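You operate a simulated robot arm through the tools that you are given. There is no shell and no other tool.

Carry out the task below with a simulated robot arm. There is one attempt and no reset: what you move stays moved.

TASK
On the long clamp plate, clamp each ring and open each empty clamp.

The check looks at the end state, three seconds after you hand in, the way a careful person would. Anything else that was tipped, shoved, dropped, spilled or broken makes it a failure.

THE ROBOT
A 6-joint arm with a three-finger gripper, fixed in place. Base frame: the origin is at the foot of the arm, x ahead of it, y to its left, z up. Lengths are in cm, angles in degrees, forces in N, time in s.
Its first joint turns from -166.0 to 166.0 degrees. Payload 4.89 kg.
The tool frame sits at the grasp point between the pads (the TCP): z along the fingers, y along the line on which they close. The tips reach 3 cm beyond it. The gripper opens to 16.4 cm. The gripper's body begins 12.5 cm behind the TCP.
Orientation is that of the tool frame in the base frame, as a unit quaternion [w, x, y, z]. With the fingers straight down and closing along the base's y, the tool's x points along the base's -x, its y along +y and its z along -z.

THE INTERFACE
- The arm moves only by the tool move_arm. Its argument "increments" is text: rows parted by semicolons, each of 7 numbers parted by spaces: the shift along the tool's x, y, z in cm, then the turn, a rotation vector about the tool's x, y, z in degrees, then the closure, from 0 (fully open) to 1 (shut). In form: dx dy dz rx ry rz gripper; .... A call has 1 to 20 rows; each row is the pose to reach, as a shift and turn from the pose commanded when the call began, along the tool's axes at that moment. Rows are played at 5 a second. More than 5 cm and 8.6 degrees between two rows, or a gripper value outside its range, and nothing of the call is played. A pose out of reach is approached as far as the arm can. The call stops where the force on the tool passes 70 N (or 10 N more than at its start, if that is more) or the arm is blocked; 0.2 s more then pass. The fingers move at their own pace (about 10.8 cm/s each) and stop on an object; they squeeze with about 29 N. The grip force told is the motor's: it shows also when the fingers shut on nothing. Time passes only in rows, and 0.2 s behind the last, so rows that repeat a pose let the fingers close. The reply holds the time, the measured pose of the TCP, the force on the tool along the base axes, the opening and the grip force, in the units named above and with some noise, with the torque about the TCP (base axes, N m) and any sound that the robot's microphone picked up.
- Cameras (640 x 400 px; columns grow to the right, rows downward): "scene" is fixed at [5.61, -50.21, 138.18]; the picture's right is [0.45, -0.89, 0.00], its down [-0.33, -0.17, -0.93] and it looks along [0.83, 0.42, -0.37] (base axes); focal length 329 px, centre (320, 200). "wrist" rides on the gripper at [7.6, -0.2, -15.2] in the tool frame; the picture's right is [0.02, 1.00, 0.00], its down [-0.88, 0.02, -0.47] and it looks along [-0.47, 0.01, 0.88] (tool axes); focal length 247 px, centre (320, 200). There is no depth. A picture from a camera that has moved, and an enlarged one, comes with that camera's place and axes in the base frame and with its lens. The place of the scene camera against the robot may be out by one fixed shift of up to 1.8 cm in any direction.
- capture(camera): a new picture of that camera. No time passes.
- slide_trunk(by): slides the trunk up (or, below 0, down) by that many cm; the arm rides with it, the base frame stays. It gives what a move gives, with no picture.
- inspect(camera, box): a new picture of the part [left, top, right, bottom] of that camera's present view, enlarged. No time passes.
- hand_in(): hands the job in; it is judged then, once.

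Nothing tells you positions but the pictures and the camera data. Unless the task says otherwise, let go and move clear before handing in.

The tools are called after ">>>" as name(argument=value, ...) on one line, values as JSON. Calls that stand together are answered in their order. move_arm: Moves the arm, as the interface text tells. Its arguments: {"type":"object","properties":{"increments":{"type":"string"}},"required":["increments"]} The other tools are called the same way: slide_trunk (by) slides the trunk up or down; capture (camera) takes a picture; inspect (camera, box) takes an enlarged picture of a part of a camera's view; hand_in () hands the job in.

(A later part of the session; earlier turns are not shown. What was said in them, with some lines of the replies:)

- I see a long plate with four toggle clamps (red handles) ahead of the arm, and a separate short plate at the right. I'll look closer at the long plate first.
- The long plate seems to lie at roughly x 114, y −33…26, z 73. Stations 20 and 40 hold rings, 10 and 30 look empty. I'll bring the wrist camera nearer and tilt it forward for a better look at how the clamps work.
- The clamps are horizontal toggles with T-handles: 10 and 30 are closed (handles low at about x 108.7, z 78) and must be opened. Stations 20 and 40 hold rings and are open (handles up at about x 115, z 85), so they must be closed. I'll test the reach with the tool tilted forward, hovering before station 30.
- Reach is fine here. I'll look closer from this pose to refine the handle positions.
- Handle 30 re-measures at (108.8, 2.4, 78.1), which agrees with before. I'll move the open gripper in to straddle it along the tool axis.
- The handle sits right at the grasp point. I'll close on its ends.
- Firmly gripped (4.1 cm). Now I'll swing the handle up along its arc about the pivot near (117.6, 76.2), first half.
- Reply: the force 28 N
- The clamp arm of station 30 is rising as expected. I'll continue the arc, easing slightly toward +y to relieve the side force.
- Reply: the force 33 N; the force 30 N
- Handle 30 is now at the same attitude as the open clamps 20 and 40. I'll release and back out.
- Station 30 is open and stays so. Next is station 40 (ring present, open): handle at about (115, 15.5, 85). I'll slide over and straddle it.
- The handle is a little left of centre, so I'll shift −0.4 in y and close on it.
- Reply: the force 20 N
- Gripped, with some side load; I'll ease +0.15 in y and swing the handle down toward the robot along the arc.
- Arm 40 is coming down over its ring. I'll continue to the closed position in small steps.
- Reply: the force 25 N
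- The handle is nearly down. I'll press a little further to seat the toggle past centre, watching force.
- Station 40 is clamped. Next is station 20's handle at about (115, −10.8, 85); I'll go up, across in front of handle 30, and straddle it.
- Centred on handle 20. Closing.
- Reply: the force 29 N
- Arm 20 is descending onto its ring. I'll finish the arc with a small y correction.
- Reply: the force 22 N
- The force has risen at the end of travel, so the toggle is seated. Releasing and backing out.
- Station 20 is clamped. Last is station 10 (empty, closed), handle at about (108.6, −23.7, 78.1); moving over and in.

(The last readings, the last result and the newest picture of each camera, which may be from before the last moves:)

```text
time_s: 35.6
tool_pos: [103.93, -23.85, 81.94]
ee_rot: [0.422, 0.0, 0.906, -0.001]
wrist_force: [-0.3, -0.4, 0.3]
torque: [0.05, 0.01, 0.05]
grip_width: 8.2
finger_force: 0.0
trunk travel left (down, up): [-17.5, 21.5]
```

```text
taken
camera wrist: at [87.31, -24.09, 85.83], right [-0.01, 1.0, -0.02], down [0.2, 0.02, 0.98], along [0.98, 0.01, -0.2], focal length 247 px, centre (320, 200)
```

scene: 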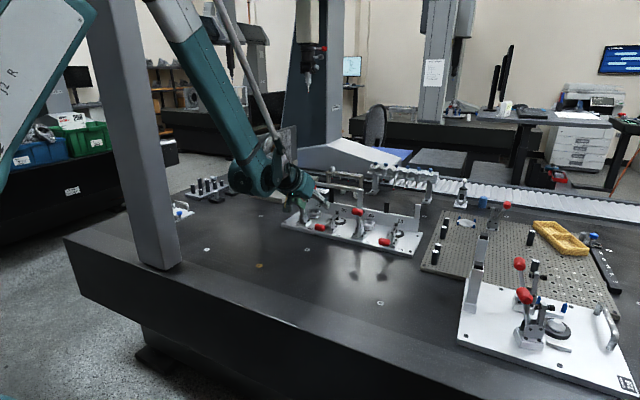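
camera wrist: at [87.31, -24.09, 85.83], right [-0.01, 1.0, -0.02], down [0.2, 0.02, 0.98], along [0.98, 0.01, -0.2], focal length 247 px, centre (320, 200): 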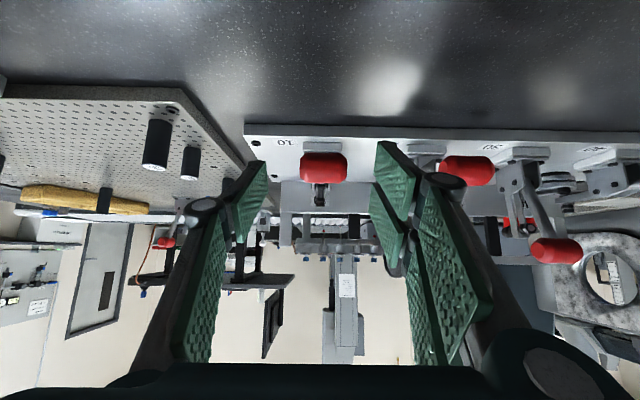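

>>> move_arm(increments="0 0.1 3 0 0 0 0.5; 0 0.1 5.95 0 0 0 0.5; 0 0.1 5.95 0 0 0 0.5; 0 0.1 5.95 0 0 0 1; 0 0.1 5.95 0 0 0 1; 0 0.1 5.95 0 0 0 1; 0 0.1 5.95 0 0 0 1")

>>> capture(camera="wrist")

```text
time_s: 37.2
tool_pos: [108.47, -23.48, 77.8]
ee_rot: [0.423, 0.0, 0.906, 0.0]
wrist_force: [4.7, -11.8, 2.8]
torque: [-0.12, -0.36, -0.13]
grip_width: 4.07
finger_force: 29.0
trunk travel left (down, up): [-17.5, 21.5]
```

```text
taken
camera wrist: at [91.9, -23.77, 81.74], right [-0.01, 1.0, -0.02], down [0.2, 0.02, 0.98], along [0.98, 0.01, -0.2], focal length 247 px, centre (320, 200)
```

wrist: 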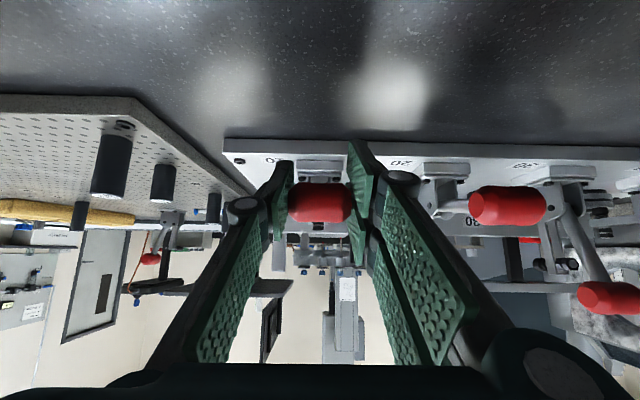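

Gripped on handle 10. Swinging it up along the same arc as station 30.

>>> move_arm(increments="-0.35 -0.1 -0.17 0 0 0 1; -0.71 -0.1 -0.34 0 0 0 1; -1.08 -0.1 -0.48 0 0 0 1; -1.45 -0.1 -0.62 0 0 0 1; -1.83 -0.1 -0.73 0 0 0 1; -2.22 -0.1 -0.83 0 0 0 1; -3.0 -0.1 -0.97 0 0 0 1; -3.79 -0.1 -1.05 0 0 0 1; -4.59 -0.1 -1.06 0 0 0 1")

>>> inspect(camera="scene", box=[280, 180, 430, 260])

```text
time_s: 39.2
tool_pos: [110.69, -23.57, 82.17]
ee_rot: [0.423, -0.001, 0.906, 0.0]
wrist_force: [-14.5, 6.9, -3.9]
torque: [0.05, 0.82, 0.01]
grip_width: 4.11
finger_force: 29.1
trunk travel left (down, up): [-17.5, 21.5]
```

```text
4.27 times, centred on (355, 220) of scene
camera zoom: at [5.61, -50.21, 138.18], right [0.45, -0.89, 0.0], down [-0.33, -0.17, -0.93], along [0.83, 0.42, -0.37], focal length 1403 px, centre (171, 115)
```

zoom: 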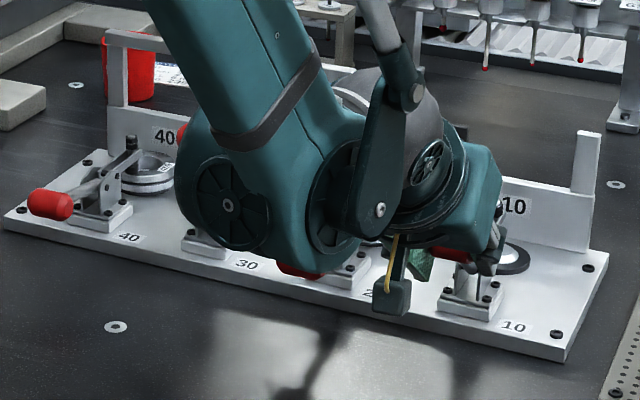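

>>> move_arm(increments="-0.4 0 0.03 0 0 0 1; -0.79 0 0.06 0 0 0 1; -1.57 0 0.2 0 0 0 1; -2.33 0 0.39 0 0 0 1; -3.08 0 0.66 0 0 0 1; -3.81 0 0.98 0 0 0 1; -4.5 0 1.39 0 0 0 1; -4.89 0 1.64 0 0 0 1; -5.09 0 1.78 0 0 0 1; -5.09 0 1.78 0 0 0 1")

>>> capture(camera="wrist")

```text
time_s: 41.4
tool_pos: [115.33, -23.54, 84.85]
ee_rot: [0.423, 0.0, 0.906, 0.0]
wrist_force: [-8.5, 2.9, 1.0]
torque: [-0.04, 0.8, 0.03]
grip_width: 4.05
finger_force: 28.6
trunk travel left (down, up): [-17.5, 21.5]
```

```text
taken
camera wrist: at [98.77, -23.78, 88.79], right [-0.01, 1.0, -0.02], down [0.2, 0.02, 0.98], along [0.98, 0.01, -0.2], focal length 247 px, centre (320, 200)
```

wrist: 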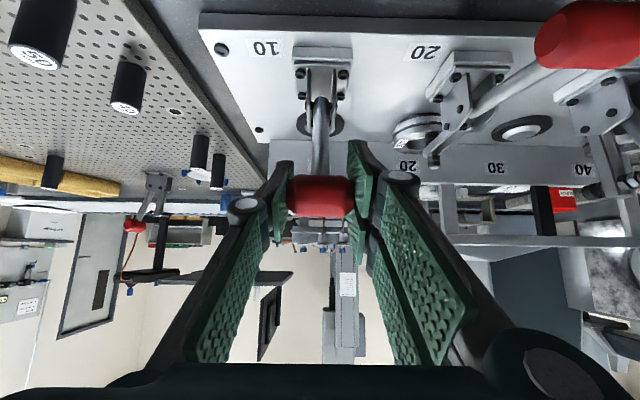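

Handle 10 is up. Releasing and backing away to check everything.

>>> move_arm(increments="0 0 0 0 0 0 0.55; 0 0 0 0 0 0 0.5; 0 0 0 0 0 0 0.5; 0 0 -4 0 0 0 0.5; 0 0 -8 0 0 0 0.5; 0 0 -12 0 0 0 0.5; -2 3 -16 0 0 0 0.5; -4 6 -20 0 0 0 0.5; -4 6 -20 0 0 0 0.5")

>>> capture(camera="wrist")

>>> inspect(camera="scene", box=[280, 180, 430, 260])

```text
refused: row 7 steps farther than a row can; nothing moved
```

```text
taken
camera wrist: at [98.77, -23.78, 88.79], right [-0.01, 1.0, -0.02], down [0.2, 0.02, 0.98], along [0.98, 0.01, -0.2], focal length 247 px, centre (320, 200)
```

wrist: 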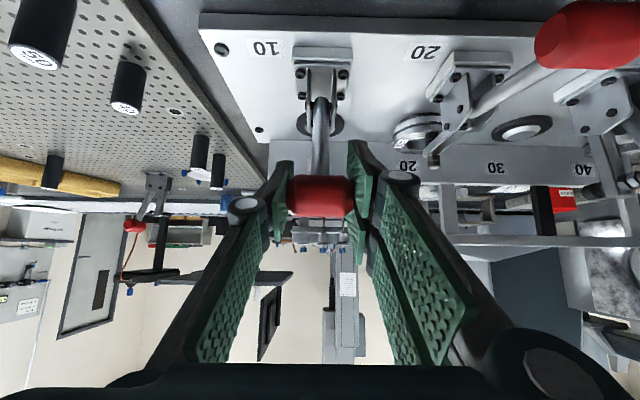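

```text
4.27 times, centred on (355, 220) of scene
camera zoom: at [5.61, -50.21, 138.18], right [0.45, -0.89, 0.0], down [-0.33, -0.17, -0.93], along [0.83, 0.42, -0.37], focal length 1403 px, centre (171, 115)
```

zoom: 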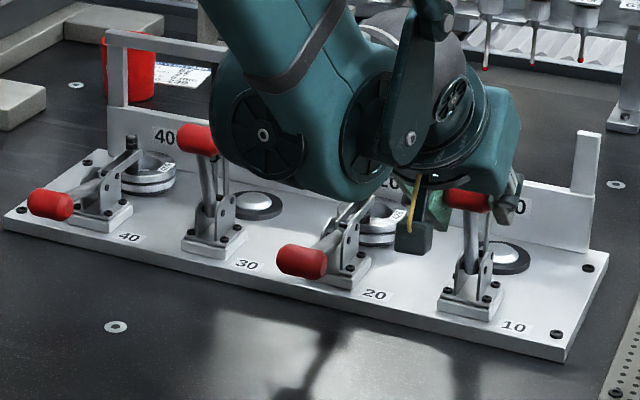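

The back-out was refused because one step was too long. I'll repeat it with shorter steps, retreating up and back and then across to the robot's left.

>>> move_arm(increments="0 0 0 0 0 0 0.55; 0 0 0 0 0 0 0.5; 0 0 0 0 0 0 0.5; 0 0 -4 0 0 0 0.5; 0 0 -8 0 0 0 0.5; 0 0 -12 0 0 0 0.5; -1 2 -16 0 0 0 0.5; -2 4 -20 0 0 0 0.5; -2 4 -20 0 0 0 0.5")

>>> capture(camera="wrist")

>>> inspect(camera="scene", box=[280, 180, 430, 260])

```text
time_s: 43.4
tool_pos: [101.19, -19.43, 99.17]
ee_rot: [0.423, 0.0, 0.906, -0.001]
wrist_force: [0.3, -0.1, -0.5]
torque: [0.02, 0.0, -0.02]
grip_width: 8.17
finger_force: 0.1
trunk travel left (down, up): [-17.5, 21.5]
```

```text
taken
camera wrist: at [84.65, -19.75, 103.08], right [-0.01, 1.0, -0.02], down [0.2, 0.02, 0.98], along [0.98, 0.01, -0.2], focal length 247 px, centre (320, 200)
```

wrist: 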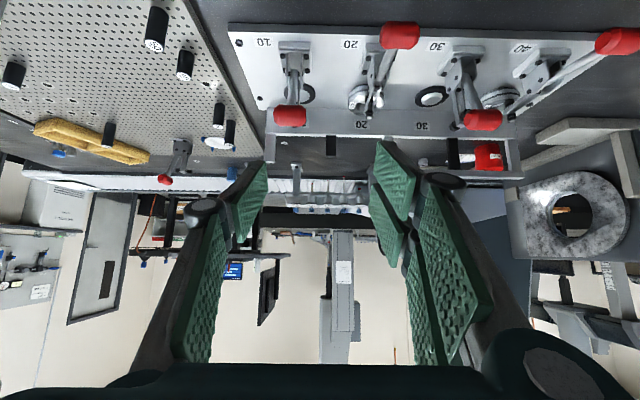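

```text
4.27 times, centred on (355, 220) of scene
camera zoom: at [5.61, -50.21, 138.18], right [0.45, -0.89, 0.0], down [-0.33, -0.17, -0.93], along [0.83, 0.42, -0.37], focal length 1403 px, centre (171, 115)
```

zoom: 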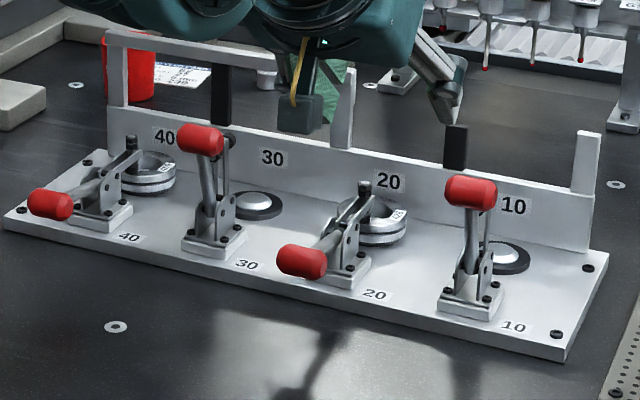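

All four look right from here. I'll zoom in on the two rings to check that the spindles really press on them.

>>> inspect(camera="scene", box=[290, 200, 330, 232])

>>> inspect(camera="scene", box=[345, 212, 385, 244])

>>> inspect(camera="wrist", box=[320, 10, 440, 130])

>>> inspect(camera="wrist", box=[430, 20, 640, 140])

```text
12.50 times, centred on (310, 216) of scene
camera zoom: at [5.61, -50.21, 138.18], right [0.45, -0.89, 0.0], down [-0.33, -0.17, -0.93], along [0.83, 0.42, -0.37], focal length 4109 px, centre (445, 0)
```

zoom: 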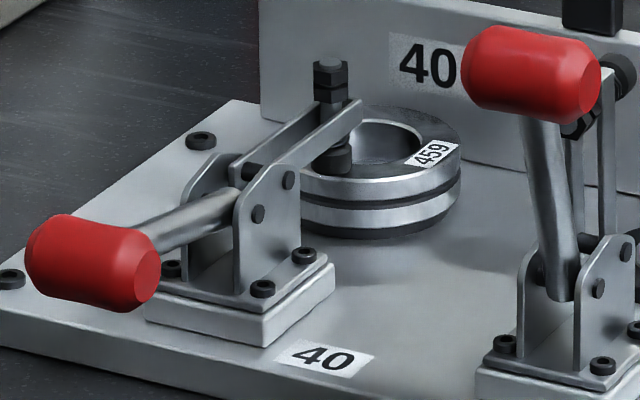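

```text
12.50 times, centred on (365, 228) of scene
camera zoom: at [5.61, -50.21, 138.18], right [0.45, -0.89, 0.0], down [-0.33, -0.17, -0.93], along [0.83, 0.42, -0.37], focal length 4109 px, centre (-242, -150)
```

zoom: 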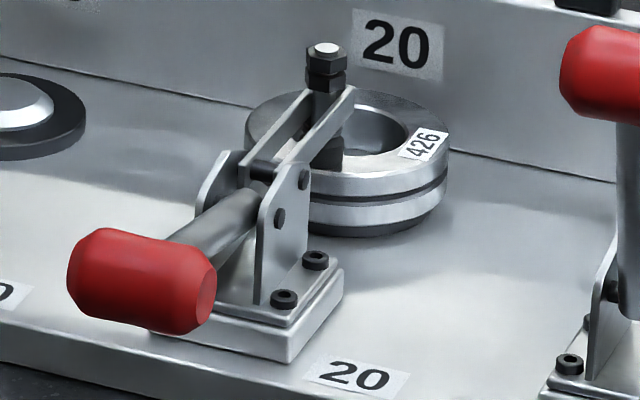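

```text
3.33 times, centred on (380, 70) of wrist
camera zoom: at [84.65, -19.75, 103.08], right [-0.01, 1.0, -0.02], down [0.2, 0.02, 0.98], along [0.98, 0.01, -0.2], focal length 823 px, centre (120, 633)
```

zoom: 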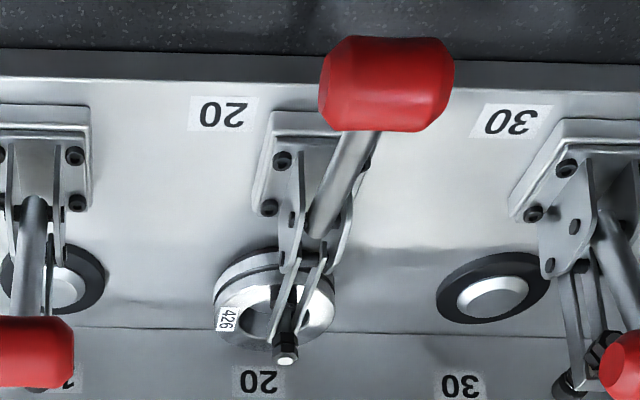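

```text
3.05 times, centred on (535, 80) of wrist
camera zoom: at [84.65, -19.75, 103.08], right [-0.01, 1.0, -0.02], down [0.2, 0.02, 0.98], along [0.98, 0.01, -0.2], focal length 753 px, centre (-335, 566)
```

zoom: 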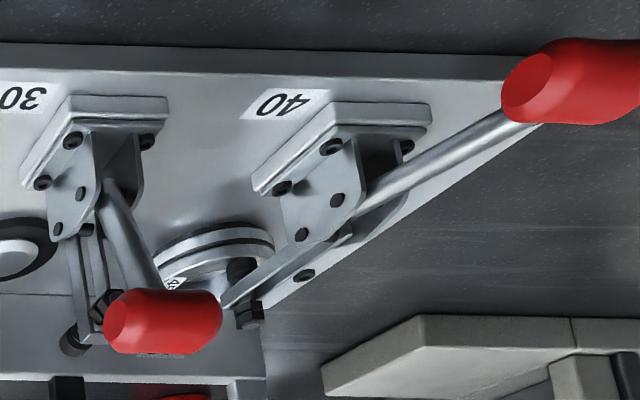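

Both spindle feet sit on the ring rims, and 10 and 30 stand open. I'll retreat to a clear pose and take a last full picture.

>>> move_arm(increments="-1 3 -4 0 0 0 0.5; -2 6 -7 0 4 0 0.5; -3 9 -10 0 8 0 0.5; -3 12 -13 0 12 0 0.5; -3 15 -16 0 16 0 0.5; -3 15 -16 0 16 0 0.5")

>>> capture(camera="scene")

>>> inspect(camera="scene", box=[280, 180, 430, 260])

```text
refused: row 1 steps farther than a row can; nothing moved
```

```text
taken
```

scene: 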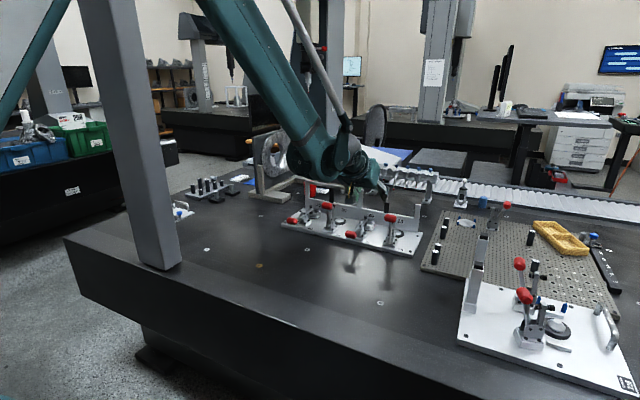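

```text
4.27 times, centred on (355, 220) of scene
camera zoom: at [5.61, -50.21, 138.18], right [0.45, -0.89, 0.0], down [-0.33, -0.17, -0.93], along [0.83, 0.42, -0.37], focal length 1403 px, centre (171, 115)
```

zoom: 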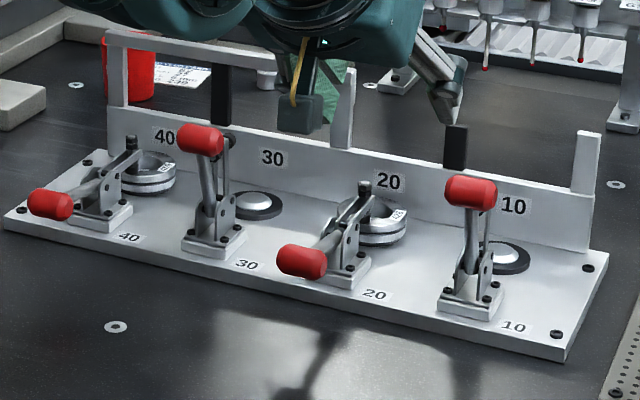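

Nothing else is disturbed. I'll retreat with smaller steps, back along the tool axis.

>>> move_arm(increments="0 0 -4 0 0 0 0.5; 0 0 -8 0 0 0 0.5; 0 0 -12 0 0 0 0.5; 0 0 -16 0 0 0 0.5; 0 0 -16 0 0 0 0.5")

>>> capture(camera="scene")

>>> inspect(camera="scene", box=[280, 180, 430, 260])

```text
time_s: 44.6
tool_pos: [89.08, -19.35, 109.54]
ee_rot: [0.423, 0.001, 0.906, -0.001]
wrist_force: [-0.3, 0.4, -0.5]
torque: [-0.01, -0.01, -0.02]
grip_width: 8.2
finger_force: 0.0
trunk travel left (down, up): [-17.5, 21.5]
```

```text
taken
```

scene: 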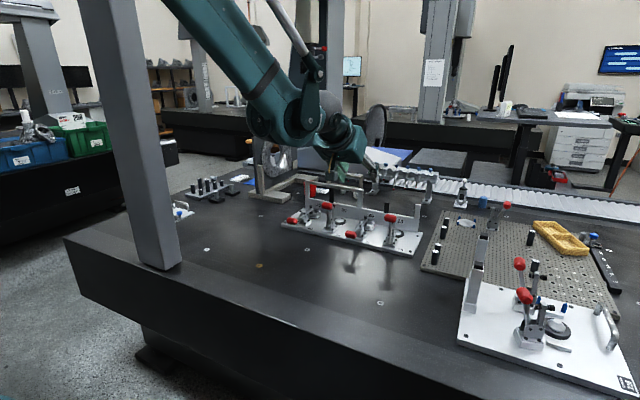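

```text
4.27 times, centred on (355, 220) of scene
camera zoom: at [5.61, -50.21, 138.18], right [0.45, -0.89, 0.0], down [-0.33, -0.17, -0.93], along [0.83, 0.42, -0.37], focal length 1403 px, centre (171, 115)
```

zoom: 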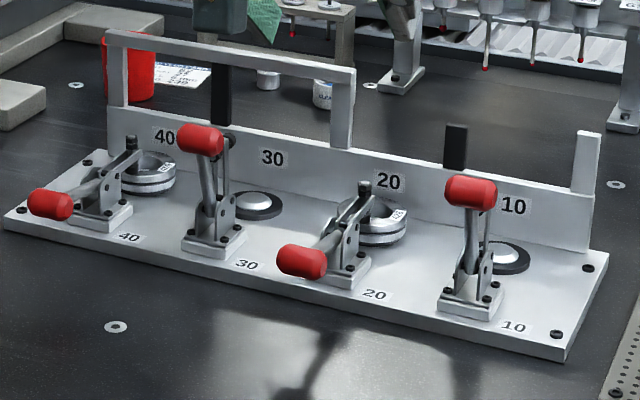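

Rings at 20 and 40 are clamped, empty clamps 10 and 30 stand open, the arm is clear and nothing else has moved. Handing in.

>>> hand_in()

```text
The job is handed in.
```

The job is handed in, with all four clamps on the long plate in the state you asked for:

- **Rings clamped:** stations 20 and 40 held the rings. I swung both handles down, and the close-up pictures show the clamp feet resting on the ring rims.
- **Empty clamps opened:** stations 10 and 30 had no ring. I swung both handles up, and they stayed up after I let go.

The last pictures before handing in show nothing else moved, and the gripper was open and well clear of the plate. I haven't seen the result of the check.
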